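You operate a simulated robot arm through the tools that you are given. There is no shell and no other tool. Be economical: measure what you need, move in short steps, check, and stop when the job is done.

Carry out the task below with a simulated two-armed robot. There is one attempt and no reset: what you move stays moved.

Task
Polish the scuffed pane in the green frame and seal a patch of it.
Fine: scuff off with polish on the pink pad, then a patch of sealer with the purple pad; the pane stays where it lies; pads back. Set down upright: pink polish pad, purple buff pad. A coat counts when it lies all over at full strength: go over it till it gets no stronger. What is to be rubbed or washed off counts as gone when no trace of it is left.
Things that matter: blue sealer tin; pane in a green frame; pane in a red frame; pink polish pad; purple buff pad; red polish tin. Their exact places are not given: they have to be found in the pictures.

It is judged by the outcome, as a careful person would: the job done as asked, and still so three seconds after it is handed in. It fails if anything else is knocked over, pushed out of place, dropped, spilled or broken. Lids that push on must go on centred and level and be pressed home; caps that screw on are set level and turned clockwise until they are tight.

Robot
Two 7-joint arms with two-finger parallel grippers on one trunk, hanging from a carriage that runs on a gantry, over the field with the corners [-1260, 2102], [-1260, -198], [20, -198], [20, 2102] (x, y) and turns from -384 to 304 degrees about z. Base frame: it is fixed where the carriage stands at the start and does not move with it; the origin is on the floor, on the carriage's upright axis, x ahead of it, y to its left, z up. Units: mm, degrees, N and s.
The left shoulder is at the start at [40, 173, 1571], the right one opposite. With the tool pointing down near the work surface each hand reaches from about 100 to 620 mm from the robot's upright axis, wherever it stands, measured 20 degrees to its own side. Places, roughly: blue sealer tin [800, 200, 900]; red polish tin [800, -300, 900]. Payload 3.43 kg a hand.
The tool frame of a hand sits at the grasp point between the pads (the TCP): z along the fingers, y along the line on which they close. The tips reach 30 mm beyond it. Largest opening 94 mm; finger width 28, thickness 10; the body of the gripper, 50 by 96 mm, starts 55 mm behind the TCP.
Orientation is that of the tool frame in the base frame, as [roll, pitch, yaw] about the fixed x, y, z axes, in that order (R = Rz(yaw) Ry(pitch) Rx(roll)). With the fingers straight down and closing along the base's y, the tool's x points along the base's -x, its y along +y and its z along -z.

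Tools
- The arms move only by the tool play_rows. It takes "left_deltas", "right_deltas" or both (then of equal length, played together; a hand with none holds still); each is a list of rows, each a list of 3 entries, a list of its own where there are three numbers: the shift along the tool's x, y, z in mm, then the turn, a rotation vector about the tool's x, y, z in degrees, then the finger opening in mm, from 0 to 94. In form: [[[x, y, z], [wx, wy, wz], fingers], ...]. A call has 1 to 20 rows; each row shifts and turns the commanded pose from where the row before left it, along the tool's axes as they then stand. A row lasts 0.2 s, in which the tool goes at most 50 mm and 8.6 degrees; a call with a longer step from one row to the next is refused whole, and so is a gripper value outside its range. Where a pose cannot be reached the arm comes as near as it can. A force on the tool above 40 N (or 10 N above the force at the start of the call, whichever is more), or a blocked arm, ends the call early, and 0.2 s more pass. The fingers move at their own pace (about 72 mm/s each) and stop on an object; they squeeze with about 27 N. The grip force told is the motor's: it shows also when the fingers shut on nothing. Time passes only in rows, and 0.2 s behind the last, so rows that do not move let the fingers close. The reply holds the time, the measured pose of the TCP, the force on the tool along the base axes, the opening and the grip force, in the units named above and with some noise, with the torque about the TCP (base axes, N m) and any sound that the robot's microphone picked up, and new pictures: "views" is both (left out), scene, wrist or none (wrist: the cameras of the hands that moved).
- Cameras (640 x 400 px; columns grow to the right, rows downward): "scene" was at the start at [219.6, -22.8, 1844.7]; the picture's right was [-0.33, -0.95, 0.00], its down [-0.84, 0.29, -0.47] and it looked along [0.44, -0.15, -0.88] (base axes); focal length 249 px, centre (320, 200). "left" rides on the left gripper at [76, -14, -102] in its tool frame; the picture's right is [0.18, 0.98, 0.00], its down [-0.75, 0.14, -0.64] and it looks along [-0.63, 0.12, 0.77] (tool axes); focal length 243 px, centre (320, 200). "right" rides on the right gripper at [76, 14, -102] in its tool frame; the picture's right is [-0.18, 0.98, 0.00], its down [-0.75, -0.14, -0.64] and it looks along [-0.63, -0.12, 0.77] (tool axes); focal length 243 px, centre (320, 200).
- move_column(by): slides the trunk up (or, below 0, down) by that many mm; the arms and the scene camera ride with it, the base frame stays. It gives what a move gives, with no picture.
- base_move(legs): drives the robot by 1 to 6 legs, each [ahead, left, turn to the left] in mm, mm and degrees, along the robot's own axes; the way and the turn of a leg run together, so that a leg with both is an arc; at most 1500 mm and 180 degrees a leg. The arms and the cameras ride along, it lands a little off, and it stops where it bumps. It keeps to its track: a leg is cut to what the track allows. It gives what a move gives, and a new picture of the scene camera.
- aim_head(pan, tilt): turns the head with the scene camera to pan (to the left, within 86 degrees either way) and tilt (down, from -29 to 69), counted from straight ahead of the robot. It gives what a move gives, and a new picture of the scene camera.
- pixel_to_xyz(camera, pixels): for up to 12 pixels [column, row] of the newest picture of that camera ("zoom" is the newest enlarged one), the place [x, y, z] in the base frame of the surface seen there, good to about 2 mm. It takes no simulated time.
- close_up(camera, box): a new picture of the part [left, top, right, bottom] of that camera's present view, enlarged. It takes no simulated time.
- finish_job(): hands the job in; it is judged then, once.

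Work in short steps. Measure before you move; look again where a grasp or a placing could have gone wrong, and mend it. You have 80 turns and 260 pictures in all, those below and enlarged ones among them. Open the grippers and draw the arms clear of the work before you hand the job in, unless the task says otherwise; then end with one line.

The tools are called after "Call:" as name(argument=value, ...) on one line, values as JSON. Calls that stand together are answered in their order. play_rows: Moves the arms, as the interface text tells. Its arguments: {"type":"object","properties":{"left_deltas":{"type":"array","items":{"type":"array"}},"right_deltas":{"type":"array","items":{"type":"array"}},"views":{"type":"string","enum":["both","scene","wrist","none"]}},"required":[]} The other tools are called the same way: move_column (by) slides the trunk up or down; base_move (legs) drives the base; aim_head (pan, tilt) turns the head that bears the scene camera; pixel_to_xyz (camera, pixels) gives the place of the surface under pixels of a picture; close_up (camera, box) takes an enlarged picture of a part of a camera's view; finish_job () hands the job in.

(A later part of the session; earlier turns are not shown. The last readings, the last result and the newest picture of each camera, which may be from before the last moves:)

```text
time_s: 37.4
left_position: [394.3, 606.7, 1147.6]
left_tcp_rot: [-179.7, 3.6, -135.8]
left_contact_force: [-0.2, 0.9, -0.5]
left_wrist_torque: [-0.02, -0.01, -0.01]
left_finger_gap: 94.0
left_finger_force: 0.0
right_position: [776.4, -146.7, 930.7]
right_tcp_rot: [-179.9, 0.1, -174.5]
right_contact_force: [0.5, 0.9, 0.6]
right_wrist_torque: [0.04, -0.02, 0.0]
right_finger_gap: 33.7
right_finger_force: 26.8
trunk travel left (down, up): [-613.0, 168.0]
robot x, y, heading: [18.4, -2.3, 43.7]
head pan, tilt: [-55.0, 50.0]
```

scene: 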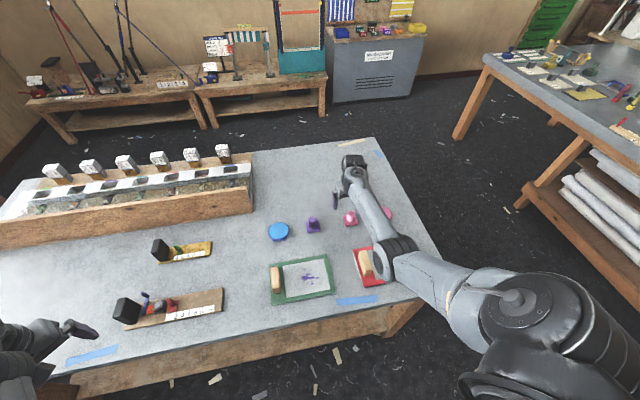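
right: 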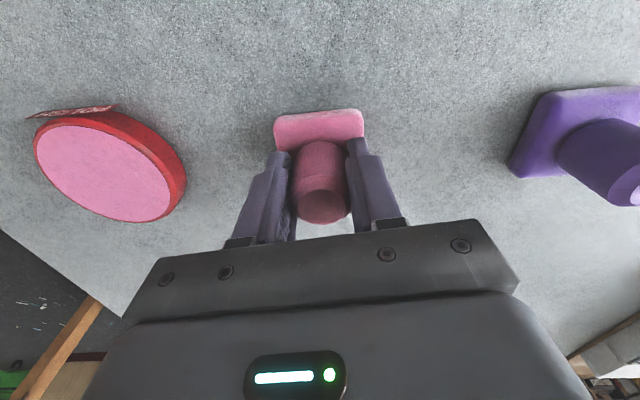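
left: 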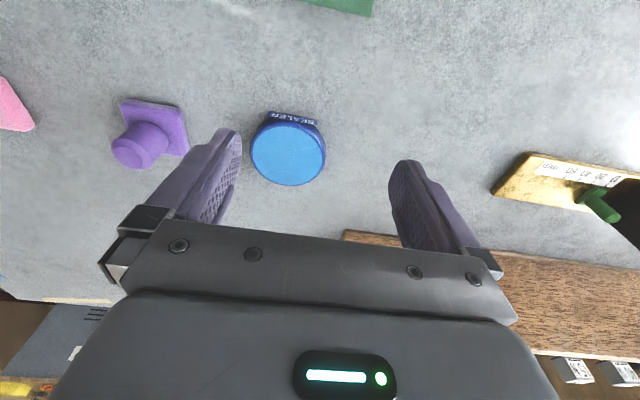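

Gripped (gap 33.7). I lift 45 mm, then carry by driving the carriage −141 mm in y so the pad comes over the red tin.

Call:
play_rows(right_deltas=[[[0, 0, -3], [0, 0, 0], 5], [[0, 0, -7], [0, 0, 0], 5], [[0, 0, -10], [0, 0, 0], 5], [[0, 0, -10], [0, 0, 0], 5], [[0, 0, -10], [0, 0, 0], 5], [[0, 0, -5], [0, 0, 0], 5]], views="none")

Call:
base_move(legs=[[-97, -102, 0]])

Call:
close_up(camera="right", box=[160, 60, 480, 260])

```text
time_s: 38.8
left_position: [392.5, 607.6, 1146.9]
left_tcp_rot: [-179.7, 3.7, -135.9]
left_contact_force: [0.1, -0.1, 0.1]
left_wrist_torque: [0.02, 0.05, 0.03]
left_finger_gap: 93.9
left_finger_force: 0.0
right_position: [777.9, -144.9, 973.5]
right_tcp_rot: [-179.9, 0.1, -174.5]
right_contact_force: [0.2, 0.2, -0.3]
right_wrist_torque: [0.01, 0.0, 0.0]
right_finger_gap: 32.1
right_finger_force: 26.9
trunk travel left (down, up): [-613.0, 168.0]
robot x, y, heading: [17.0, 0.7, 43.8]
head pan, tilt: [-55.0, 50.0]
```

```text
time_s: 40.1
left_position: [392.8, 467.2, 1147.3]
left_tcp_rot: [-179.7, 3.6, -135.8]
left_contact_force: [0.1, -0.4, 0.3]
left_wrist_torque: [0.03, 0.01, -0.02]
left_finger_gap: 94.1
left_finger_force: 0.0
right_position: [778.2, -283.4, 974.0]
right_tcp_rot: [-179.9, 0.1, -174.3]
right_contact_force: [-0.5, 0.2, -0.6]
right_wrist_torque: [0.01, 0.01, 0.01]
right_finger_gap: 32.1
right_finger_force: 27.1
trunk travel left (down, up): [-613.0, 168.0]
robot x, y, heading: [20.1, -141.6, 43.6]
head pan, tilt: [-55.0, 50.0]
```

scene: 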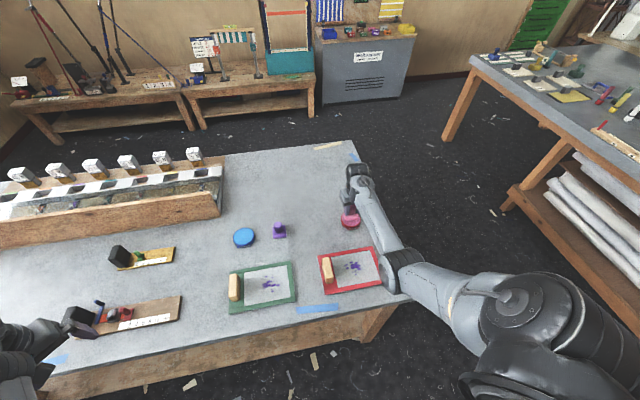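

```text
2.00 times, centred on (320, 160) of right
```

zoom: 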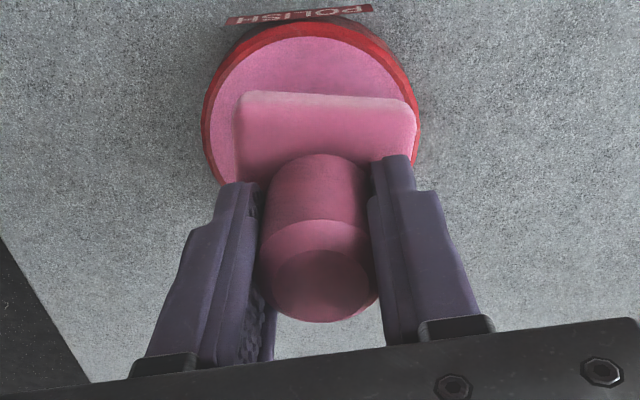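

Pad is nearly centred over the polish. I shift 4.5 mm right and lower slowly until light contact (~z 951).

Call:
play_rows(right_deltas=[[[-1, -4.5, 4], [0, 0, 0], 5], [[0, 0, 6], [0, 0, 0], 5], [[0, 0, 6], [0, 0, 0], 5], [[0, 0, 3], [0, 0, 0], 5], [[0, 0, 2], [0, 0, 0], 5], [[0, 0, 1.5], [0, 0, 0], 5], [[0, 0, 1], [0, 0, 0], 5]], views="wrist")

```text
time_s: 41.8
left_position: [394.5, 468.1, 1147.7]
left_tcp_rot: [-179.7, 3.6, -135.8]
left_contact_force: [0.8, -0.7, -0.4]
left_wrist_torque: [0.0, 0.01, 0.02]
left_finger_gap: 93.9
left_finger_force: 0.1
right_position: [780.6, -287.4, 949.5]
right_tcp_rot: [-180.0, 0.1, -174.4]
right_contact_force: [-0.3, 0.2, 0.0]
right_wrist_torque: [-0.01, -0.02, 0.01]
right_finger_gap: 31.7
right_finger_force: 26.5
trunk travel left (down, up): [-613.0, 168.0]
robot x, y, heading: [18.3, -143.8, 43.7]
head pan, tilt: [-55.0, 50.0]
```

right: 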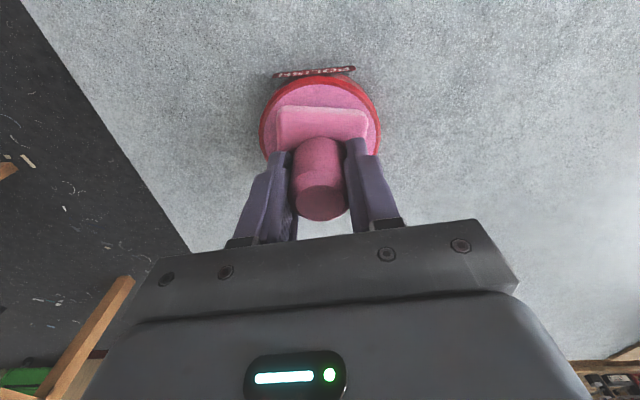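

No contact yet at z 949.5; I lower in 1 mm steps until a light force shows.

Call:
play_rows(right_deltas=[[[0, 0, 1], [0, 0, 0], 5], [[0, 0, 1], [0, 0, 0], 5], [[0, 0, 1], [0, 0, 0], 5], [[0, 0, 0], [0, 0, 0], 5]], views="none")

```text
time_s: 42.8
left_position: [395.0, 468.3, 1148.5]
left_tcp_rot: [-179.6, 3.7, -135.8]
left_contact_force: [-0.2, -0.6, -0.2]
left_wrist_torque: [-0.01, -0.02, 0.0]
left_finger_gap: 94.1
left_finger_force: 0.0
right_position: [782.1, -288.4, 948.2]
right_tcp_rot: [-179.9, 0.4, -174.3]
right_contact_force: [-5.2, 3.1, 23.2]
right_wrist_torque: [0.12, 0.05, 0.11]
right_finger_gap: 32.2
right_finger_force: 27.3
trunk travel left (down, up): [-613.0, 168.0]
robot x, y, heading: [15.1, -141.5, 43.7]
head pan, tilt: [-55.0, 50.0]
```

Contact at z≈948 with 23 N: the pad is loaded. I lift and carry it by driving the carriage so that the pad comes above the scuff near (566,70).

Call:
play_rows(right_deltas=[[[0, 0, -2], [0, 0, 0], 5], [[0, 0, -6], [0, 0, 0], 5], [[0, 0, -10], [0, 0, 0], 5], [[0, 0, -10], [0, 0, 0], 5], [[0, 0, -8], [0, 0, 0], 5]], views="wrist")

Call:
base_move(legs=[[92.7, 406.7, 0]])

Call:
close_up(camera="right", box=[100, 0, 500, 250])

```text
time_s: 44.0
left_position: [393.7, 466.9, 1148.2]
left_tcp_rot: [-179.7, 3.6, -135.7]
left_contact_force: [0.2, 0.4, 0.0]
left_wrist_torque: [-0.02, -0.04, -0.01]
left_finger_gap: 93.8
left_finger_force: 0.0
right_position: [778.1, -287.6, 983.3]
right_tcp_rot: [-179.9, 0.1, -174.3]
right_contact_force: [-0.2, 0.4, -0.8]
right_wrist_torque: [0.01, 0.04, -0.02]
right_finger_gap: 32.2
right_finger_force: 27.5
trunk travel left (down, up): [-613.0, 168.0]
robot x, y, heading: [15.8, -139.5, 43.7]
head pan, tilt: [-55.0, 50.0]
```

right: 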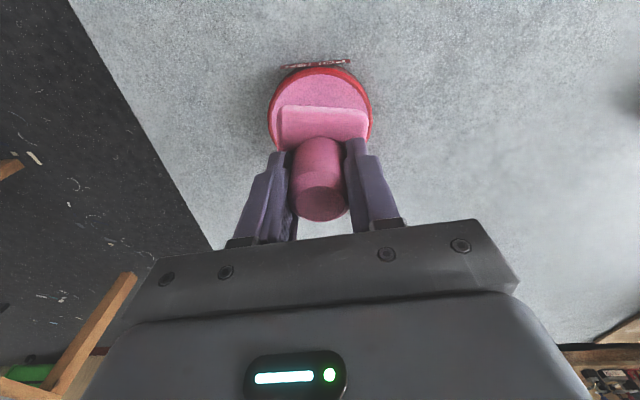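

```text
time_s: 46.5
left_position: [194.6, 812.0, 1147.6]
left_tcp_rot: [-179.8, 3.7, -136.3]
left_contact_force: [-1.0, -0.4, 0.6]
left_wrist_torque: [0.0, -0.03, 0.03]
left_finger_gap: 94.4
left_finger_force: 0.1
right_position: [574.4, 54.4, 982.5]
right_tcp_rot: [-179.8, 0.1, -174.8]
right_contact_force: [-0.4, 0.3, -0.5]
right_wrist_torque: [0.0, 0.03, -0.01]
right_finger_gap: 32.2
right_finger_force: 27.0
trunk travel left (down, up): [-613.0, 168.0]
robot x, y, heading: [-185.3, 208.8, 43.3]
head pan, tilt: [-55.0, 50.0]
```

scene: 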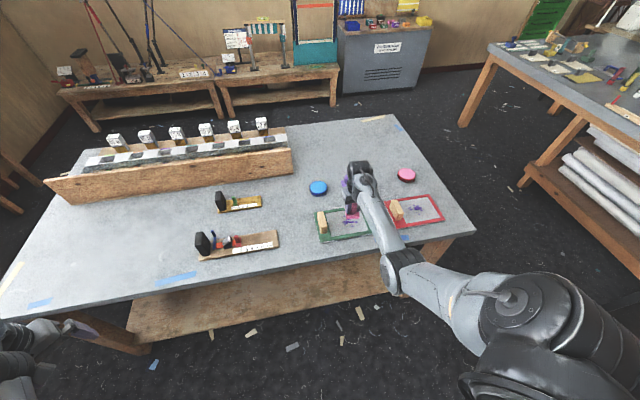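

```text
1.60 times, centred on (300, 125) of right
```

zoom: 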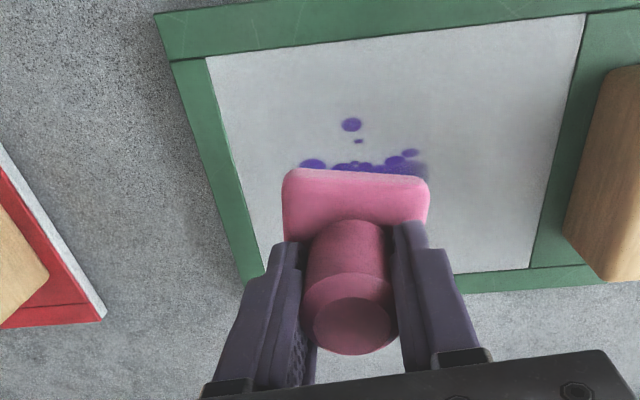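

I measure the glass corners, scuff extents and handle from the zoom.

Call:
pixel_to_xyz(camera="zoom", pixels=[[208, 60], [583, 18], [528, 266], [262, 240], [351, 125], [312, 164], [415, 153], [380, 165], [420, 172], [610, 90], [600, 260], [170, 55]])

Call:
aim_head(pan=-55, tilt=62)

Call:
close_up(camera="scene", box=[260, 80, 480, 220])

```text
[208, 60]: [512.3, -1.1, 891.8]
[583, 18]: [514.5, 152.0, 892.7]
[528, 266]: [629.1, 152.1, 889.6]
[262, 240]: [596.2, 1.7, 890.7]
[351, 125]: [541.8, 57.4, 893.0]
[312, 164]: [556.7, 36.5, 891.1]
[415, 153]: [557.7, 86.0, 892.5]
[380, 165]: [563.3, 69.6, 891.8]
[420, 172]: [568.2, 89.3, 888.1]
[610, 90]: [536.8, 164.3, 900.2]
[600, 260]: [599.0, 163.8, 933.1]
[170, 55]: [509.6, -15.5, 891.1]
```

```text
time_s: 47.2
left_position: [195.8, 812.3, 1147.5]
left_tcp_rot: [-179.7, 3.6, -136.3]
left_contact_force: [0.8, 0.5, 0.9]
left_wrist_torque: [-0.03, -0.03, -0.01]
left_finger_gap: 94.0
left_finger_force: 0.0
right_position: [575.2, 53.3, 982.8]
right_tcp_rot: [-179.9, 0.1, -174.8]
right_contact_force: [-0.4, 0.2, -0.2]
right_wrist_torque: [-0.01, 0.0, -0.02]
right_finger_gap: 32.0
right_finger_force: 26.3
trunk travel left (down, up): [-613.0, 168.0]
robot x, y, heading: [-182.7, 208.1, 43.6]
head pan, tilt: [-55.0, 62.0]
```

scene: 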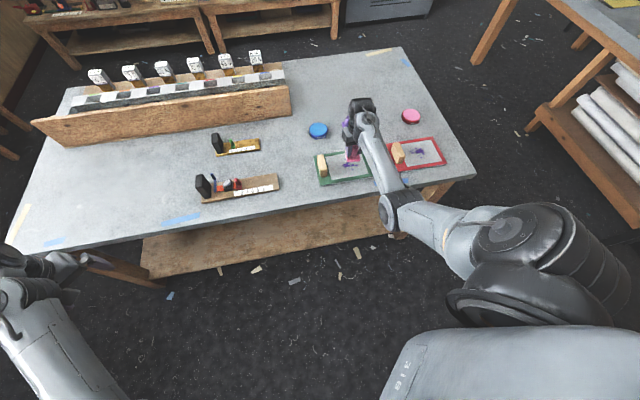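

```text
2.86 times, centred on (370, 150) of scene
```

zoom: 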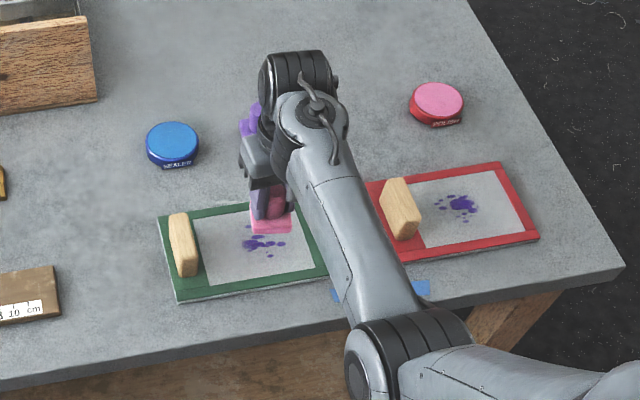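

Glass spans x≈512–629, y≈0–152 at z≈891.5, scuff about (540–592, 36–92). I descend at (572,60) to expected contact z≈939.5, gently.

Call:
play_rows(right_deltas=[[[2, 6, 8], [0, 0, 0], 5], [[0, 0, 10], [0, 0, 0], 5], [[0, 0, 10], [0, 0, 0], 5], [[0, 0, 7], [0, 0, 0], 5], [[0, 0, 3], [0, 0, 0], 5], [[0, 0, 1.5], [0, 0, 0], 5], [[0, 0, 1], [0, 0, 0], 5], [[0, 0, 1], [0, 0, 0], 5], [[0, 0, 0], [0, 0, 0], 5]], views="none")

```text
time_s: 49.2
left_position: [195.5, 811.2, 1147.8]
left_tcp_rot: [-179.8, 3.6, -136.2]
left_contact_force: [0.4, 0.0, 0.4]
left_wrist_torque: [0.0, -0.02, 0.02]
left_finger_gap: 94.1
left_finger_force: 0.1
right_position: [571.4, 60.2, 940.9]
right_tcp_rot: [-179.8, 0.1, -174.8]
right_contact_force: [0.8, -0.6, -0.3]
right_wrist_torque: [-0.01, 0.04, 0.02]
right_finger_gap: 32.2
right_finger_force: 27.3
trunk travel left (down, up): [-613.0, 168.0]
robot x, y, heading: [-187.5, 208.7, 43.4]
head pan, tilt: [-55.0, 62.0]
```

Call:
play_rows(right_deltas=[[[0, 0, 1], [0, 0, 0], 5], [[0, 0, 0.7], [0, 0, 0], 5], [[0, 0, 0], [0, 0, 0], 5]], views="none")

```text
time_s: 50.0
left_position: [195.8, 812.1, 1148.0]
left_tcp_rot: [-179.7, 3.5, -136.3]
left_contact_force: [0.1, 0.1, -0.3]
left_wrist_torque: [-0.03, 0.0, 0.0]
left_finger_gap: 94.2
left_finger_force: 0.0
right_position: [571.5, 60.4, 940.3]
right_tcp_rot: [-179.8, 0.1, -174.7]
right_contact_force: [-2.0, 0.4, 6.7]
right_wrist_torque: [0.06, -0.1, -0.03]
right_finger_gap: 32.2
right_finger_force: 26.9
trunk travel left (down, up): [-613.0, 168.0]
robot x, y, heading: [-189.6, 210.1, 43.4]
head pan, tilt: [-55.0, 62.0]
```

Light contact of 6.7 N. Short test stroke of 12 mm toward −x to see friction and whether the pane moves.

Call:
play_rows(right_deltas=[[[4, 0, 0], [0, 0, 0], 5], [[4, 0, 0], [0, 0, 0], 5], [[4, 0, 0], [0, 0, 0], 5]], views="none")

Call:
close_up(camera="right", box=[100, 0, 500, 250])

Call:
close_up(camera="scene", box=[260, 80, 480, 220])

```text
time_s: 50.8
left_position: [195.6, 812.1, 1148.6]
left_tcp_rot: [-179.7, 3.8, -136.3]
left_contact_force: [-0.1, -1.1, 0.3]
left_wrist_torque: [0.0, 0.03, 0.0]
left_finger_gap: 93.7
left_finger_force: 0.1
right_position: [561.5, 59.2, 940.3]
right_tcp_rot: [-179.8, 0.1, -174.9]
right_contact_force: [0.8, 0.0, 5.6]
right_wrist_torque: [0.07, -0.19, 0.03]
right_finger_gap: 32.3
right_finger_force: 27.2
trunk travel left (down, up): [-613.0, 168.0]
robot x, y, heading: [-183.5, 208.9, 43.4]
head pan, tilt: [-55.0, 62.0]
```

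```text
1.60 times, centred on (300, 125) of right
```

zoom: 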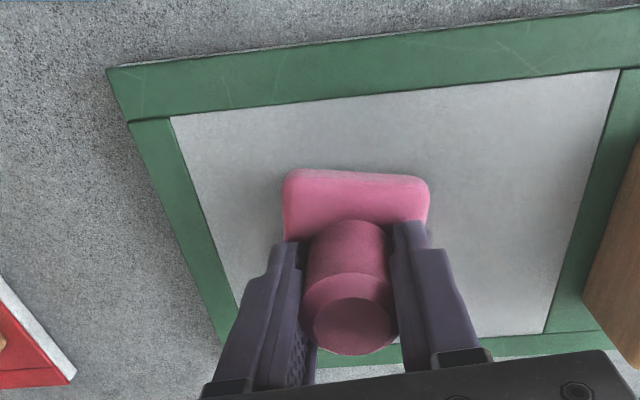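

```text
2.86 times, centred on (370, 150) of scene
```

zoom: 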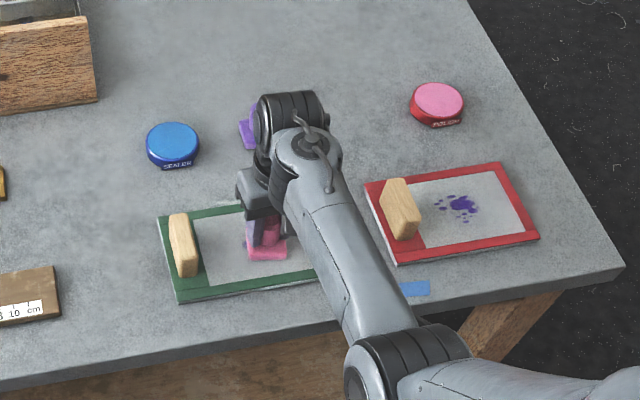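

The pane did not move (corners unchanged in the scene view) with only 1–2 N drag. I rub in a raster over the scuff area at this light pressure.

Call:
play_rows(right_deltas=[[[0, 10, 0.3], [0, 0, 0], 5], [[0, 10, 0], [0, 0, 0], 5], [[0, 10, 0], [0, 0, 0], 5], [[-8, 0, 0], [0, 0, 0], 5], [[0, -12, 0], [0, 0, 0], 5], [[0, -12, 0], [0, 0, 0], 5], [[0, -12, 0], [0, 0, 0], 5], [[0, -12, 0], [0, 0, 0], 5], [[-8, 0, 0], [0, 0, 0], 5], [[0, 12, 0], [0, 0, 0], 5], [[0, 12, 0], [0, 0, 0], 5], [[0, 12, 0], [0, 0, 0], 5], [[0, 12, 0], [0, 0, 0], 5], [[-8, 0, 0], [0, 0, 0], 5], [[0, -12, 0], [0, 0, 0], 5], [[0, -12, 0], [0, 0, 0], 5], [[0, -12, 0], [0, 0, 0], 5], [[0, -12, 0], [0, 0, 0], 5]], views="none")

Call:
play_rows(right_deltas=[[[12, 0, 0], [0, 0, 0], 5], [[12, 0, 0], [0, 0, 0], 5], [[12, 0, 0], [0, 0, 0], 5], [[6, 0, 0], [0, 0, 0], 5], [[0, 12, 0], [0, 0, 0], 5], [[0, 12, 0], [0, 0, 0], 5], [[0, 12, 0], [0, 0, 0], 5], [[0, 12, 0], [0, 0, 0], 5], [[-8, 0, 0], [0, 0, 0], 5], [[0, -12, 0], [0, 0, 0], 5], [[0, -12, 0], [0, 0, 0], 5], [[0, -12, 0], [0, 0, 0], 5], [[0, -12, 0], [0, 0, 0], 5], [[-8, 0, 0], [0, 0, 0], 5], [[0, 12, 0], [0, 0, 0], 5], [[0, 12, 0], [0, 0, 0], 5]], views="wrist")

```text
time_s: 54.6
left_position: [197.6, 813.4, 1148.2]
left_tcp_rot: [-179.6, 3.8, -136.3]
left_contact_force: [0.0, 0.1, -0.1]
left_wrist_torque: [0.02, -0.04, 0.0]
left_finger_gap: 94.0
left_finger_force: 0.1
right_position: [587.1, 42.8, 939.3]
right_tcp_rot: [-179.9, 0.2, -174.9]
right_contact_force: [0.0, 1.3, 11.8]
right_wrist_torque: [0.14, -0.12, 0.04]
right_finger_gap: 31.8
right_finger_force: 27.3
trunk travel left (down, up): [-613.0, 168.0]
robot x, y, heading: [-187.7, 206.6, 43.7]
head pan, tilt: [-55.0, 62.0]
```

```text
time_s: 58.0
left_position: [195.1, 812.4, 1147.8]
left_tcp_rot: [-179.7, 3.6, -136.3]
left_contact_force: [-0.5, 0.8, -1.2]
left_wrist_torque: [-0.02, 0.02, -0.01]
left_finger_gap: 93.9
left_finger_force: 0.1
right_position: [556.8, 63.7, 940.2]
right_tcp_rot: [-179.9, 0.1, -174.8]
right_contact_force: [-0.1, -1.2, 4.0]
right_wrist_torque: [0.04, -0.12, -0.03]
right_finger_gap: 32.2
right_finger_force: 27.1
trunk travel left (down, up): [-613.0, 168.0]
robot x, y, heading: [-186.9, 210.0, 43.4]
head pan, tilt: [-55.0, 62.0]
```

right: 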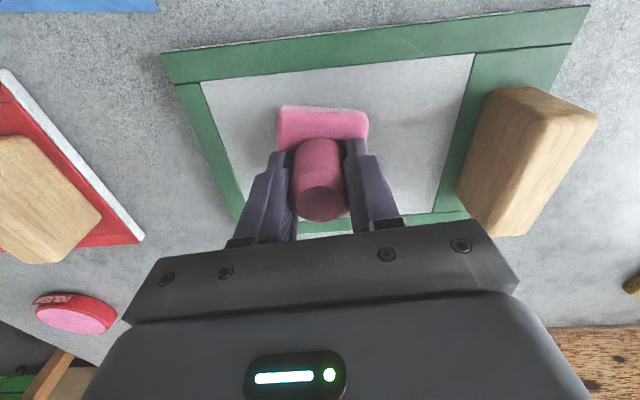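

Lift and shift the pad away (+x) to inspect the glass.

Call:
play_rows(right_deltas=[[[0, 0, -4], [0, 0, 0], 5], [[0, 0, -10], [0, 0, 0], 5], [[0, 0, -12], [0, 0, 0], 5], [[-10, 0, -10], [0, 0, 0], 5], [[-20, 0, -5], [0, 0, 0], 5], [[-20, 0, 0], [0, 0, 0], 5], [[-10, 0, 0], [0, 0, 0], 5]], views="none")

Call:
close_up(camera="right", box=[160, 0, 480, 200])

Call:
close_up(camera="scene", box=[300, 120, 400, 200])

```text
time_s: 59.6
left_position: [194.9, 812.4, 1148.0]
left_tcp_rot: [-179.6, 3.6, -136.3]
left_contact_force: [-0.7, 0.3, -0.5]
left_wrist_torque: [0.0, 0.0, 0.01]
left_finger_gap: 93.7
left_finger_force: 0.2
right_position: [618.1, 69.5, 979.9]
right_tcp_rot: [-179.9, 0.2, -174.9]
right_contact_force: [-0.3, 0.2, -0.8]
right_wrist_torque: [0.0, 0.0, -0.04]
right_finger_gap: 32.2
right_finger_force: 26.6
trunk travel left (down, up): [-613.0, 168.0]
robot x, y, heading: [-189.9, 211.2, 43.4]
head pan, tilt: [-55.0, 62.0]
```

```text
2.00 times, centred on (320, 100) of right
```

zoom: 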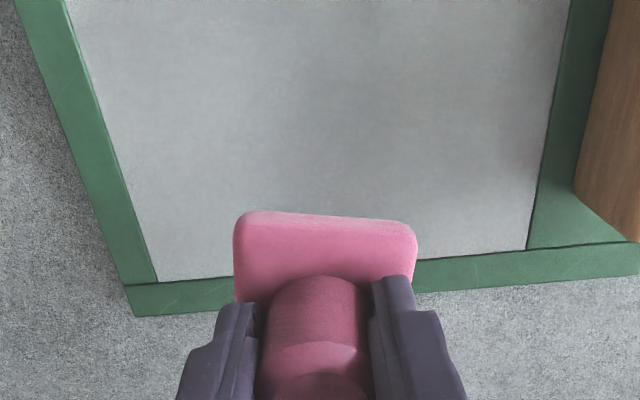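

```text
5.00 times, centred on (350, 160) of scene
```

zoom: 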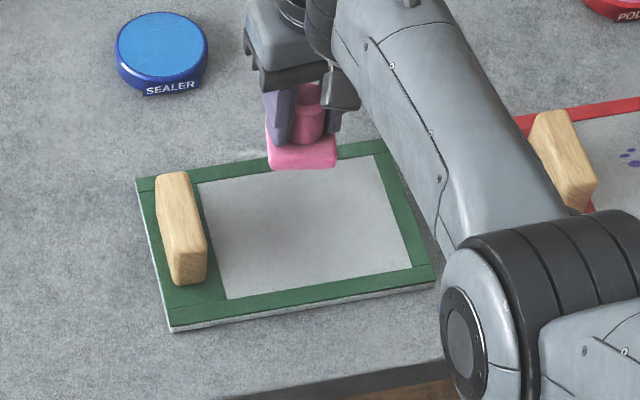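

The scuff looks gone, but some faint darker shading remains (maybe shadow). I do one more wider pass to be sure.

Call:
play_rows(right_deltas=[[[15, 10, 0], [0, 0, 0], 5], [[15, 10, 10], [0, 0, 0], 5], [[0, 10, 13], [0, 0, 0], 5], [[0, 5, 10], [0, 0, 0], 5], [[0, 0, 4], [0, 0, 0], 5], [[0, 0, 2], [0, 0, 0], 5], [[0, 0, 1], [0, 0, 0], 5], [[0, 0, 0.7], [0, 0, 0], 5]], views="none")

```text
time_s: 61.4
left_position: [195.7, 813.3, 1148.4]
left_tcp_rot: [-179.7, 3.6, -136.3]
left_contact_force: [-0.4, 0.3, 0.3]
left_wrist_torque: [0.02, -0.01, 0.01]
left_finger_gap: 94.3
left_finger_force: 0.0
right_position: [585.2, 101.1, 941.2]
right_tcp_rot: [-179.9, 0.2, -174.8]
right_contact_force: [0.0, 0.7, 0.8]
right_wrist_torque: [0.03, -0.01, 0.01]
right_finger_gap: 32.0
right_finger_force: 27.0
trunk travel left (down, up): [-613.0, 168.0]
robot x, y, heading: [-183.6, 207.6, 43.6]
head pan, tilt: [-55.0, 62.0]
```

Call:
play_rows(right_deltas=[[[0, -7, 1.4], [0, 0, 0], 5], [[0, -14, 0], [0, 0, 0], 5], [[0, -14, 0], [0, 0, 0], 5], [[0, -14, 0], [0, 0, 0], 5], [[0, -14, 0], [0, 0, 0], 5], [[10, 0, 0], [0, 0, 0], 5], [[0, 14, 0], [0, 0, 0], 5], [[0, 14, 0], [0, 0, 0], 5], [[0, 14, 0], [0, 0, 0], 5], [[0, 14, 0], [0, 0, 0], 5], [[10, 0, 0], [0, 0, 0], 5], [[0, -14, 0], [0, 0, 0], 5], [[0, -14, 0], [0, 0, 0], 5], [[0, -14, 0], [0, 0, 0], 5], [[0, -14, 0], [0, 0, 0], 5], [[10, 0, 0], [0, 0, 0], 5], [[10, 7, 0], [0, 0, 0], 5], [[0, 14, 0], [0, 0, 0], 5], [[0, 14, 0], [0, 0, 0], 5], [[0, 14, 0], [0, 0, 0], 5]], views="none")

Call:
play_rows(right_deltas=[[[0, 7, 0], [0, 0, 0], 5], [[0, 0, -4], [0, 0, 0], 5], [[0, 0, -10], [0, 0, 0], 5], [[0, 0, -12], [0, 0, 0], 5], [[-10, -10, -10], [0, 0, 0], 5], [[-20, -20, -8], [0, 0, 0], 5], [[-25, -20, 0], [0, 0, 0], 5], [[-25, -20, 0], [0, 0, 0], 5], [[-25, -20, 0], [0, 0, 0], 5], [[-25, -20, 0], [0, 0, 0], 5]], views="none")

Call:
close_up(camera="right", box=[240, 0, 560, 200])

Call:
close_up(camera="scene", box=[300, 120, 400, 200])

```text
time_s: 65.6
left_position: [196.5, 810.5, 1147.9]
left_tcp_rot: [-179.5, 3.7, -136.3]
left_contact_force: [-0.1, 0.0, 1.1]
left_wrist_torque: [0.0, 0.0, -0.02]
left_finger_gap: 94.1
left_finger_force: 0.1
right_position: [547.9, 82.8, 940.1]
right_tcp_rot: [-179.9, 0.3, -174.8]
right_contact_force: [-0.4, -4.1, 14.0]
right_wrist_torque: [0.01, -0.01, -0.02]
right_finger_gap: 32.3
right_finger_force: 26.8
trunk travel left (down, up): [-613.0, 168.0]
robot x, y, heading: [-186.3, 205.1, 43.3]
head pan, tilt: [-55.0, 62.0]
```

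```text
time_s: 67.8
left_position: [195.3, 812.3, 1147.9]
left_tcp_rot: [-179.7, 3.6, -136.3]
left_contact_force: [-0.6, -0.6, 0.0]
left_wrist_torque: [-0.02, -0.02, 0.02]
left_finger_gap: 94.0
left_finger_force: 0.1
right_position: [649.7, 5.7, 983.8]
right_tcp_rot: [-179.9, 0.0, -174.7]
right_contact_force: [0.1, 0.5, -0.9]
right_wrist_torque: [-0.01, 0.02, -0.01]
right_finger_gap: 32.2
right_finger_force: 26.7
right hand out of reach, approached as far as the arm can: row 9, 10
trunk travel left (down, up): [-613.0, 168.0]
robot x, y, heading: [-184.3, 206.4, 43.4]
head pan, tilt: [-55.0, 62.0]
```

```text
2.00 times, centred on (400, 100) of right
```

zoom: 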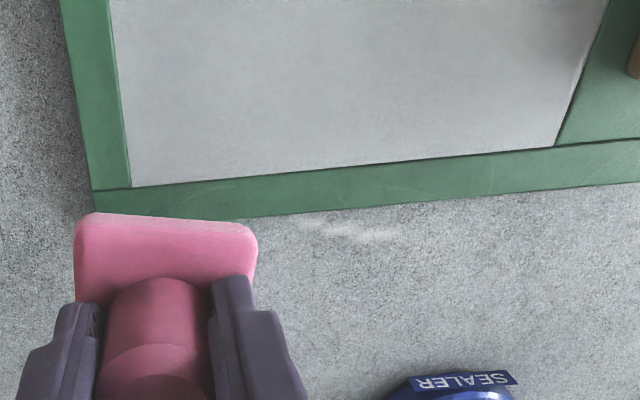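

```text
5.00 times, centred on (350, 160) of scene
```

zoom: 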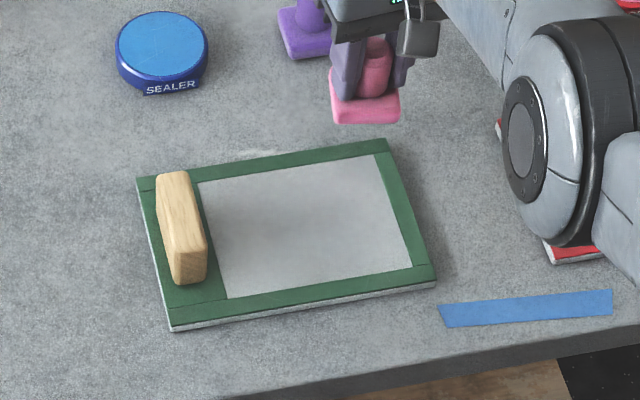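

The glass is clear and the pane is in place. Next I carry the pink pad back by driving; first check the elbow's height above the red pane.

Call:
pixel_to_xyz(camera="zoom", pixels=[[520, 140], [520, 215], [560, 225], [504, 130], [590, 200]])

Call:
base_move(legs=[[-12.8, -197.8, 0]])

```text
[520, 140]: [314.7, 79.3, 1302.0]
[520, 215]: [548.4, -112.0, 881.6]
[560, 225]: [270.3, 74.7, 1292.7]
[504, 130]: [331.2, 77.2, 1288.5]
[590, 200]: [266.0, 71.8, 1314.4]
```

```text
time_s: 69.4
left_position: [323.0, 658.7, 1148.0]
left_tcp_rot: [-179.6, 3.6, -136.3]
left_contact_force: [-0.1, 0.7, 0.0]
left_wrist_torque: [0.0, 0.0, 0.02]
left_finger_gap: 93.8
left_finger_force: 0.0
right_position: [778.6, -147.1, 984.2]
right_tcp_rot: [180.0, 0.1, -174.9]
right_contact_force: [-0.3, -0.2, 0.1]
right_wrist_torque: [-0.02, 0.01, 0.01]
right_finger_gap: 32.2
right_finger_force: 27.2
trunk travel left (down, up): [-613.0, 168.0]
robot x, y, heading: [-59.4, 58.5, 43.3]
head pan, tilt: [-55.0, 62.0]
```

scene: 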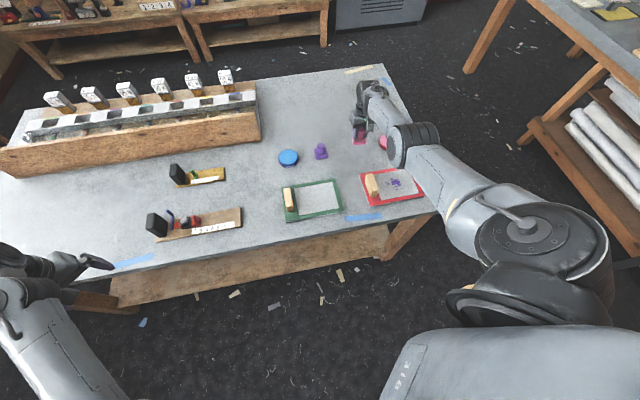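

Pad is over its place but the arm is fully stretched. I drive 75 mm ahead in x, then draw the hand back 77 mm and lower to just above the bench.

Call:
base_move(legs=[[54.5, -51.5, 0]])

Call:
play_rows(right_deltas=[[[5, 0, 0], [0, 0, 0], 5], [[12, 0, 0], [0, 0, 0], 5], [[15, 0, 4], [0, 0, 0], 5], [[15, 0, 6], [0, 0, 0], 5], [[15, 0, 8], [0, 0, 0], 5], [[12, 0, 8], [0, 0, 0], 5], [[3, 0, 8], [0, 0, 0], 5], [[0, 0, 6], [0, 0, 0], 5]], views="wrist")

```text
time_s: 70.4
left_position: [399.4, 657.7, 1148.2]
left_tcp_rot: [-179.7, 3.8, -136.3]
left_contact_force: [-0.9, 0.2, -0.5]
left_wrist_torque: [-0.02, 0.01, 0.02]
left_finger_gap: 94.1
left_finger_force: 0.1
right_position: [854.5, -147.1, 984.8]
right_tcp_rot: [-179.8, 0.2, -174.7]
right_contact_force: [-0.5, -0.4, -0.6]
right_wrist_torque: [0.01, 0.02, -0.01]
right_finger_gap: 32.1
right_finger_force: 26.8
trunk travel left (down, up): [-613.0, 168.0]
robot x, y, heading: [16.3, 54.7, 43.7]
head pan, tilt: [-55.0, 62.0]
```

scene: 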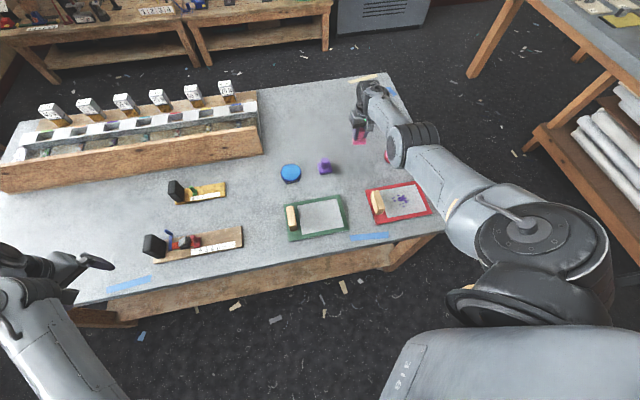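

```text
time_s: 72.2
left_position: [398.6, 657.7, 1148.1]
left_tcp_rot: [-179.8, 3.6, -136.2]
left_contact_force: [-0.7, -0.1, 0.5]
left_wrist_torque: [-0.01, 0.03, 0.03]
left_finger_gap: 94.3
left_finger_force: 0.0
right_position: [778.7, -154.5, 942.8]
right_tcp_rot: [-179.9, 0.2, -174.8]
right_contact_force: [-0.3, 1.1, -0.5]
right_wrist_torque: [0.01, -0.01, 0.0]
right_finger_gap: 32.3
right_finger_force: 26.5
trunk travel left (down, up): [-613.0, 168.0]
robot x, y, heading: [16.5, 54.0, 43.7]
head pan, tilt: [-55.0, 62.0]
```

right: 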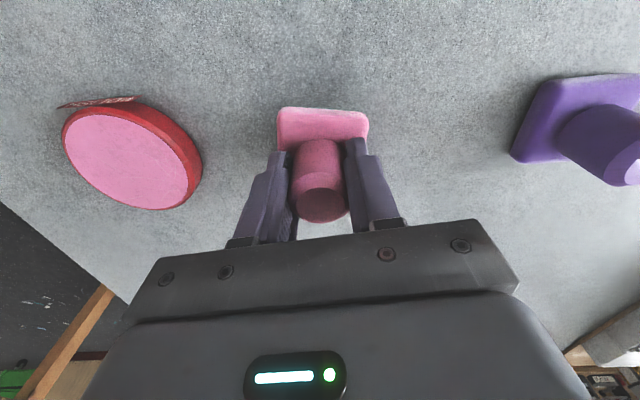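

Shift +8 mm in y and lower to z≈932.

Call:
play_rows(right_deltas=[[[1.5, 8, 0], [0, 0, 0], 5], [[0, 0, 4], [0, 0, 0], 5], [[0, 0, 4], [0, 0, 0], 5], [[0, 0, 2], [0, 0, 0], 5], [[0, 0, 1], [0, 0, 0], 5], [[0, 0, 0], [0, 0, 0], 5]], views="none")

```text
time_s: 73.6
left_position: [397.7, 658.8, 1146.9]
left_tcp_rot: [-179.7, 3.6, -136.3]
left_contact_force: [0.5, 0.8, -0.8]
left_wrist_torque: [-0.01, -0.02, 0.0]
left_finger_gap: 93.9
left_finger_force: 0.0
right_position: [774.8, -146.3, 933.2]
right_tcp_rot: [-179.9, 0.0, -174.8]
right_contact_force: [-0.1, 0.3, -0.2]
right_wrist_torque: [0.02, 0.03, -0.03]
right_finger_gap: 31.9
right_finger_force: 27.4
trunk travel left (down, up): [-613.0, 168.0]
robot x, y, heading: [15.9, 53.0, 43.4]
head pan, tilt: [-55.0, 62.0]
```

Call:
play_rows(right_deltas=[[[-1, 0, 1], [0, 0, 0], 5], [[0, 0, 1], [0, 0, 0], 5], [[0, 0, 1], [0, 0, 0], 5], [[0, 0, 0.7], [0, 0, 0], 5], [[0, 0, 0], [0, 0, 0], 5]], views="none")

```text
time_s: 74.8
left_position: [398.8, 657.4, 1148.1]
left_tcp_rot: [-179.6, 3.5, -136.3]
left_contact_force: [0.4, 0.1, 0.1]
left_wrist_torque: [-0.01, -0.01, -0.02]
left_finger_gap: 94.2
left_finger_force: 0.1
right_position: [776.6, -146.1, 929.1]
right_tcp_rot: [-179.9, 0.1, -174.8]
right_contact_force: [0.2, -0.7, 0.5]
right_wrist_torque: [0.1, 0.0, 0.01]
right_finger_gap: 32.5
right_finger_force: 27.1
trunk travel left (down, up): [-613.0, 168.0]
robot x, y, heading: [18.2, 55.6, 43.3]
head pan, tilt: [-55.0, 62.0]
```

Just touching. A hair lower, then open and rise.

Call:
play_rows(right_deltas=[[[0, 0, 0.7], [0, 0, 0], 5], [[0, 0, 0], [0, 0, 0], 40], [[0, 0, 0], [0, 0, 0], 60], [[0, 0, 0], [0, 0, 0], 94], [[0, 0, 0], [0, 0, 0], 94], [[0, 0, -6], [0, 0, 0], 94], [[0, 0, -12], [0, 0, 0], 94], [[0, 0, -15], [0, 0, 0], 94], [[0, 0, -15], [0, 0, 0], 94]], views="wrist")

Call:
pixel_to_xyz(camera="right", pixels=[[600, 130], [320, 150]])

```text
time_s: 76.8
left_position: [399.6, 658.4, 1147.3]
left_tcp_rot: [-179.7, 3.6, -136.3]
left_contact_force: [0.1, -0.4, 0.2]
left_wrist_torque: [0.0, 0.03, 0.02]
left_finger_gap: 94.2
left_finger_force: 0.0
right_position: [776.2, -145.9, 975.5]
right_tcp_rot: [-179.9, 0.1, -174.8]
right_contact_force: [-0.6, 1.1, 0.4]
right_wrist_torque: [0.01, 0.0, -0.01]
right_finger_gap: 94.0
right_finger_force: 0.1
trunk travel left (down, up): [-613.0, 168.0]
robot x, y, heading: [16.6, 54.3, 43.4]
head pan, tilt: [-55.0, 62.0]
```

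right: 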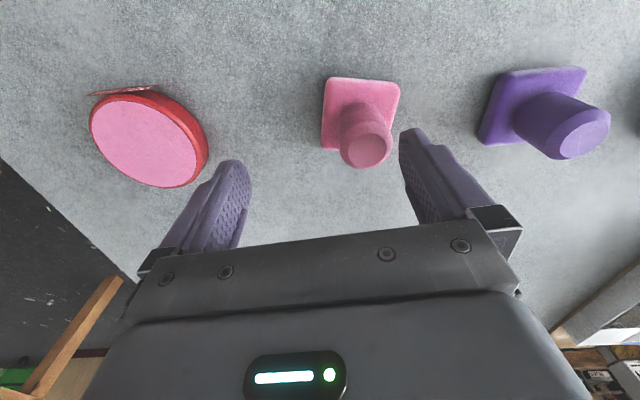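

```text
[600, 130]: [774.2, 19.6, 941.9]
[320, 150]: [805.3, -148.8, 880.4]
```

The pink pad appears shifted relative to the gripper after release (knob at (365,145)). Measure.

Call:
pixel_to_xyz(camera="right", pixels=[[366, 150], [350, 140], [380, 145], [326, 80], [398, 85], [395, 130], [582, 135], [583, 70], [482, 138], [512, 74]])

Call:
close_up(camera="right", box=[280, 50, 440, 190])

```text
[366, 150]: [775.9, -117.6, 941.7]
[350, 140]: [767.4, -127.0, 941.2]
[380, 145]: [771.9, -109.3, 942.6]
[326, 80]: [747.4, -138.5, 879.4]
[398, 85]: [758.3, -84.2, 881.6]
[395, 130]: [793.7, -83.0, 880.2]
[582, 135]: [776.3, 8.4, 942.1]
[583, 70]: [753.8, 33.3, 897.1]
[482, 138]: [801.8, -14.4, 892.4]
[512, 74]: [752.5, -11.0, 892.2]
```

```text
2.86 times, centred on (360, 120) of right
```

zoom: 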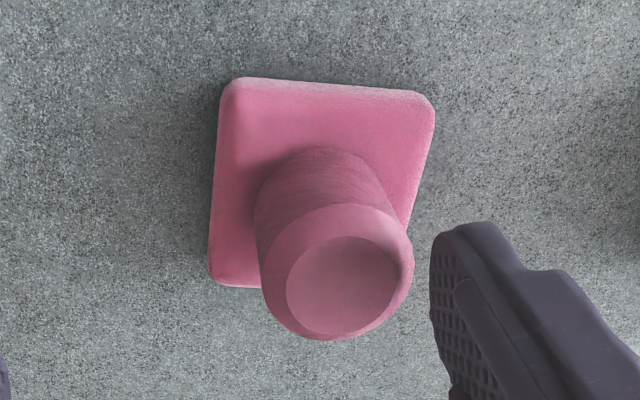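

The pad got dragged 28 mm by a finger while opening (now at (774,-118)). I regrasp it centred and will release in small steps.

Call:
play_rows(right_deltas=[[[0, 9, 0], [0, 0, 0], 94], [[0, 10, 0], [0, 0, 0], 94], [[-0.5, 9, 2], [0, 0, 0], 94], [[0, 0, 10], [0, 0, 0], 94], [[0, 0, 12], [0, 0, 0], 94], [[0, 0, 12], [0, 0, 0], 94], [[0, 0, 8], [0, 0, 0], 94], [[0, 0, 0], [0, 0, 0], 60], [[0, 0, 0], [0, 0, 0], 45], [[0, 0, 0], [0, 0, 0], 35], [[0, 0, 0], [0, 0, 0], 25], [[0, 0, 0], [0, 0, 0], 20], [[0, 0, 0], [0, 0, 0], 15]], views="wrist")

```text
time_s: 79.6
left_position: [399.0, 658.9, 1147.3]
left_tcp_rot: [-179.7, 3.7, -136.3]
left_contact_force: [-0.4, -1.0, 0.1]
left_wrist_torque: [0.0, -0.01, 0.02]
left_finger_gap: 94.0
left_finger_force: 0.1
right_position: [772.7, -118.9, 931.5]
right_tcp_rot: [-179.9, 0.1, -174.8]
right_contact_force: [-0.2, -0.8, 1.1]
right_wrist_torque: [0.02, -0.02, -0.01]
right_finger_gap: 32.2
right_finger_force: 26.9
trunk travel left (down, up): [-613.0, 168.0]
robot x, y, heading: [15.0, 55.4, 43.3]
head pan, tilt: [-55.0, 62.0]
```

right: 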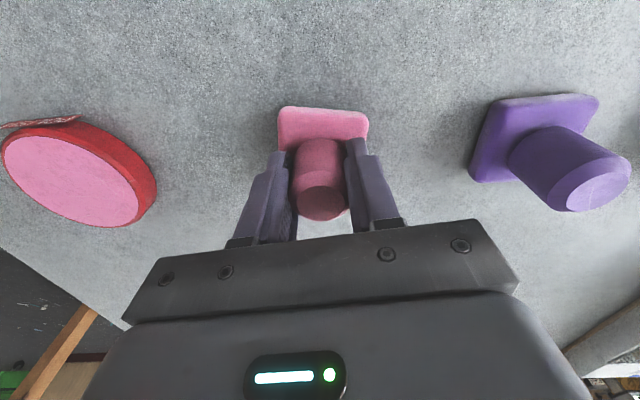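

Regrasped. Lift 5 mm, shift to (776.5,-146.7), lower, and open only in small steps.

Call:
play_rows(right_deltas=[[[0, 0, -3], [0, 0, 0], 15], [[0, 0, -3], [0, 0, 0], 15], [[-1, -9, 0], [0, 0, 0], 15], [[0, -10, 0], [0, 0, 0], 15], [[-0.5, -9, 0], [0, 0, 0], 15], [[0, 0, 3], [0, 0, 0], 15], [[0, 0, 2], [0, 0, 0], 15], [[0, 0, 1], [0, 0, 0], 15], [[0, 0, 0.7], [0, 0, 0], 25], [[0, 0, 0], [0, 0, 0], 30], [[0, 0, 0], [0, 0, 0], 33], [[0, 0, 0], [0, 0, 0], 34], [[0, 0, 0], [0, 0, 0], 35], [[0, 0, 0], [0, 0, 0], 36]], views="wrist")

```text
time_s: 82.6
left_position: [399.2, 659.0, 1147.9]
left_tcp_rot: [-179.7, 3.7, -136.3]
left_contact_force: [-0.2, -0.2, 0.5]
left_wrist_torque: [0.0, 0.02, 0.01]
left_finger_gap: 94.2
left_finger_force: 0.2
right_position: [777.4, -145.7, 931.5]
right_tcp_rot: [-179.9, 0.1, -174.7]
right_contact_force: [0.4, 0.1, 0.1]
right_wrist_torque: [-0.03, 0.03, 0.02]
right_finger_gap: 36.0
right_finger_force: 0.1
trunk travel left (down, up): [-613.0, 168.0]
robot x, y, heading: [19.3, 52.7, 43.4]
head pan, tilt: [-55.0, 62.0]
```

right: 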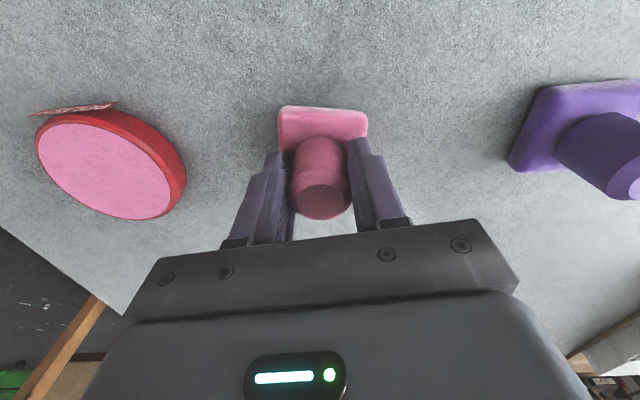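

Call:
play_rows(right_deltas=[[[0, 0, 0], [0, 0, 0], 38], [[0, 0, 0], [0, 0, 0], 40], [[0, 0, 0], [0, 0, 0], 42], [[0, 0, 0], [0, 0, 0], 45], [[0, 0, 0], [0, 0, 0], 48]], views="wrist")

```text
time_s: 83.8
left_position: [398.9, 660.2, 1147.5]
left_tcp_rot: [-179.8, 3.6, -136.4]
left_contact_force: [-0.9, -0.3, 0.5]
left_wrist_torque: [0.0, -0.02, -0.03]
left_finger_gap: 94.0
left_finger_force: 0.1
right_position: [778.0, -145.6, 931.7]
right_tcp_rot: [-180.0, 0.1, -174.8]
right_contact_force: [0.3, -1.1, -0.3]
right_wrist_torque: [0.0, -0.02, 0.0]
right_finger_gap: 47.9
right_finger_force: 0.1
trunk travel left (down, up): [-613.0, 168.0]
robot x, y, heading: [17.1, 54.2, 43.3]
head pan, tilt: [-55.0, 62.0]
```

right: 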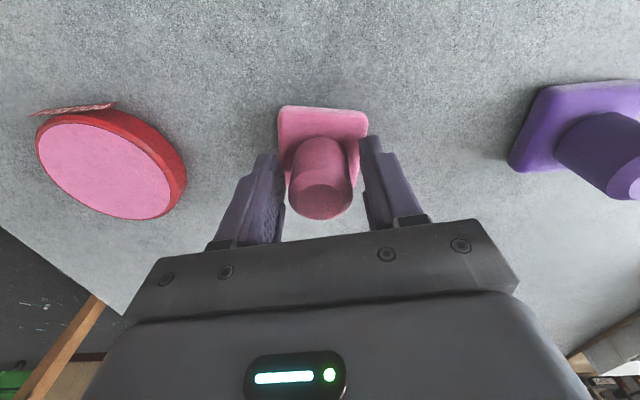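

Released cleanly in place. Rise, then drive +157 mm in y to be over the purple pad.

Call:
play_rows(right_deltas=[[[0, 0, 0], [0, 0, 0], 60], [[0, 0, 0], [0, 0, 0], 75], [[0, 0, -5], [0, 0, 0], 85], [[0, 0, -12], [0, 0, 0], 94], [[0, 0, -14], [0, 0, 0], 94], [[0, 0, -14], [0, 0, 0], 94], [[0, 0, -12], [0, 0, 0], 94]], views="wrist")

Call:
base_move(legs=[[108, 114, 0]])

Call:
close_up(camera="right", box=[120, 0, 640, 320])

```text
time_s: 85.4
left_position: [399.5, 658.6, 1147.2]
left_tcp_rot: [-179.8, 3.6, -136.3]
left_contact_force: [-0.1, -0.5, 0.4]
left_wrist_torque: [0.0, -0.04, -0.01]
left_finger_gap: 93.8
left_finger_force: 0.0
right_position: [777.2, -144.9, 988.9]
right_tcp_rot: [-179.8, 0.1, -174.8]
right_contact_force: [0.3, -0.6, -0.1]
right_wrist_torque: [-0.01, 0.01, -0.02]
right_finger_gap: 93.9
right_finger_force: 0.1
trunk travel left (down, up): [-613.0, 168.0]
robot x, y, heading: [11.5, 56.6, 43.3]
head pan, tilt: [-55.0, 62.0]
```

right: 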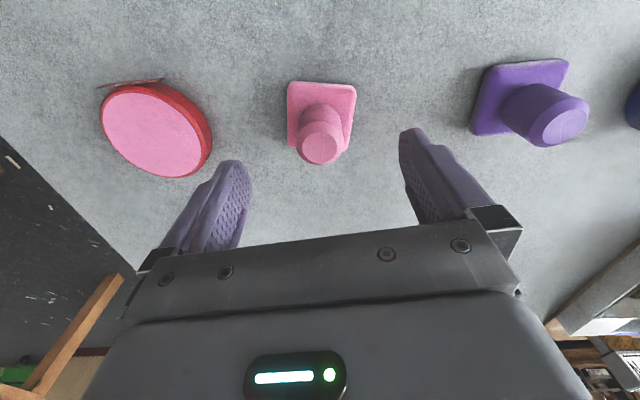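

```text
time_s: 86.8
left_position: [399.5, 817.5, 1148.9]
left_tcp_rot: [-179.7, 3.8, -136.3]
left_contact_force: [-0.1, 0.9, 0.5]
left_wrist_torque: [-0.04, 0.0, 0.04]
left_finger_gap: 93.9
left_finger_force: 0.1
right_position: [777.4, 11.8, 988.9]
right_tcp_rot: [-179.9, 0.0, -174.9]
right_contact_force: [-0.5, 0.2, 0.1]
right_wrist_torque: [-0.03, -0.04, -0.05]
right_finger_gap: 94.3
right_finger_force: 0.0
trunk travel left (down, up): [-613.0, 168.0]
robot x, y, heading: [16.1, 215.2, 43.4]
head pan, tilt: [-55.0, 62.0]
```

scene: 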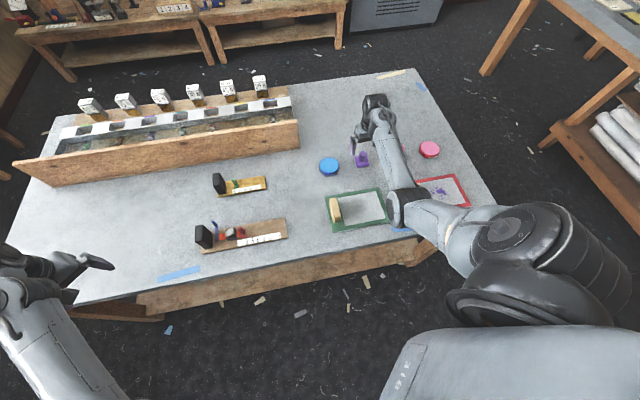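

```text
1.23 times, centred on (380, 160) of right
```

zoom: 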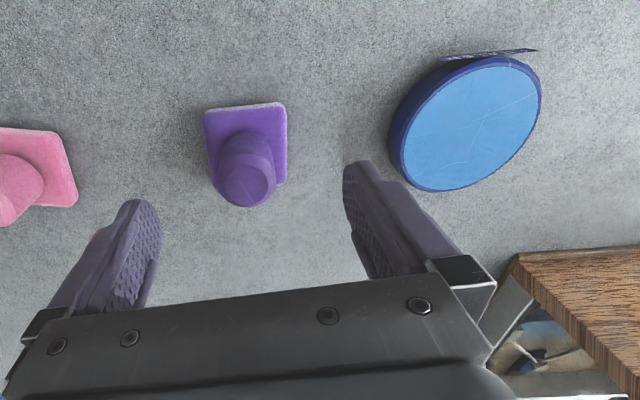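

Call:
pixel_to_xyz(camera="zoom", pixels=[[245, 185], [228, 178], [260, 178], [205, 115], [283, 105], [286, 180], [465, 125], [405, 150], [540, 90], [470, 62], [440, 190], [530, 262]])

```text
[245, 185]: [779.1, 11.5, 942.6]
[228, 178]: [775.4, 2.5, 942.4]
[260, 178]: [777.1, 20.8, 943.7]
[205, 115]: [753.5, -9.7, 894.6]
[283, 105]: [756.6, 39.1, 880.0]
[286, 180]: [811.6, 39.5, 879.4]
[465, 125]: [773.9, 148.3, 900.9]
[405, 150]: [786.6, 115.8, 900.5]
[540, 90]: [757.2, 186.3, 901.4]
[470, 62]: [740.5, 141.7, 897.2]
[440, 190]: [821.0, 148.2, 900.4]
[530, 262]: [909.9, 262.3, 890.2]
```

Already centred over purple (776,11.5). Descend to z≈931 and grip.

Call:
play_rows(right_deltas=[[[1, 0, 6], [0, 0, 0], 94], [[0, 0, 10], [0, 0, 0], 94], [[0, 0, 12], [0, 0, 0], 94], [[0, 0, 12], [0, 0, 0], 94], [[0, 0, 10], [0, 0, 0], 94], [[0, 0, 7], [0, 0, 0], 94], [[0, 0, 0], [0, 0, 0], 60], [[0, 0, 0], [0, 0, 0], 45], [[0, 0, 0], [0, 0, 0], 35], [[0, 0, 0], [0, 0, 0], 25], [[0, 0, 0], [0, 0, 0], 15], [[0, 0, 0], [0, 0, 0], 10]], views="none")

Call:
close_up(camera="right", box=[160, 60, 480, 260])

```text
time_s: 89.5
left_position: [399.3, 815.4, 1147.6]
left_tcp_rot: [-179.6, 3.6, -136.3]
left_contact_force: [0.0, -0.1, 1.1]
left_wrist_torque: [0.01, -0.05, 0.04]
left_finger_gap: 94.1
left_finger_force: 0.0
right_position: [778.7, 12.2, 932.6]
right_tcp_rot: [-179.9, 0.1, -175.0]
right_contact_force: [-0.2, -0.3, 0.1]
right_wrist_torque: [0.03, 0.05, 0.04]
right_finger_gap: 32.7
right_finger_force: 27.2
trunk travel left (down, up): [-613.0, 168.0]
robot x, y, heading: [17.0, 208.6, 43.5]
head pan, tilt: [-55.0, 62.0]
```

```text
2.00 times, centred on (320, 160) of right
```

zoom: 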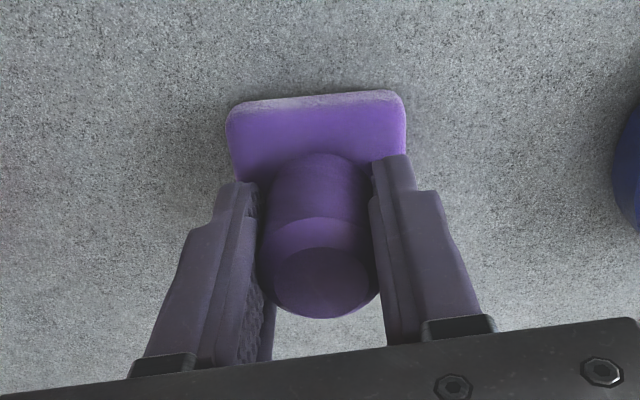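

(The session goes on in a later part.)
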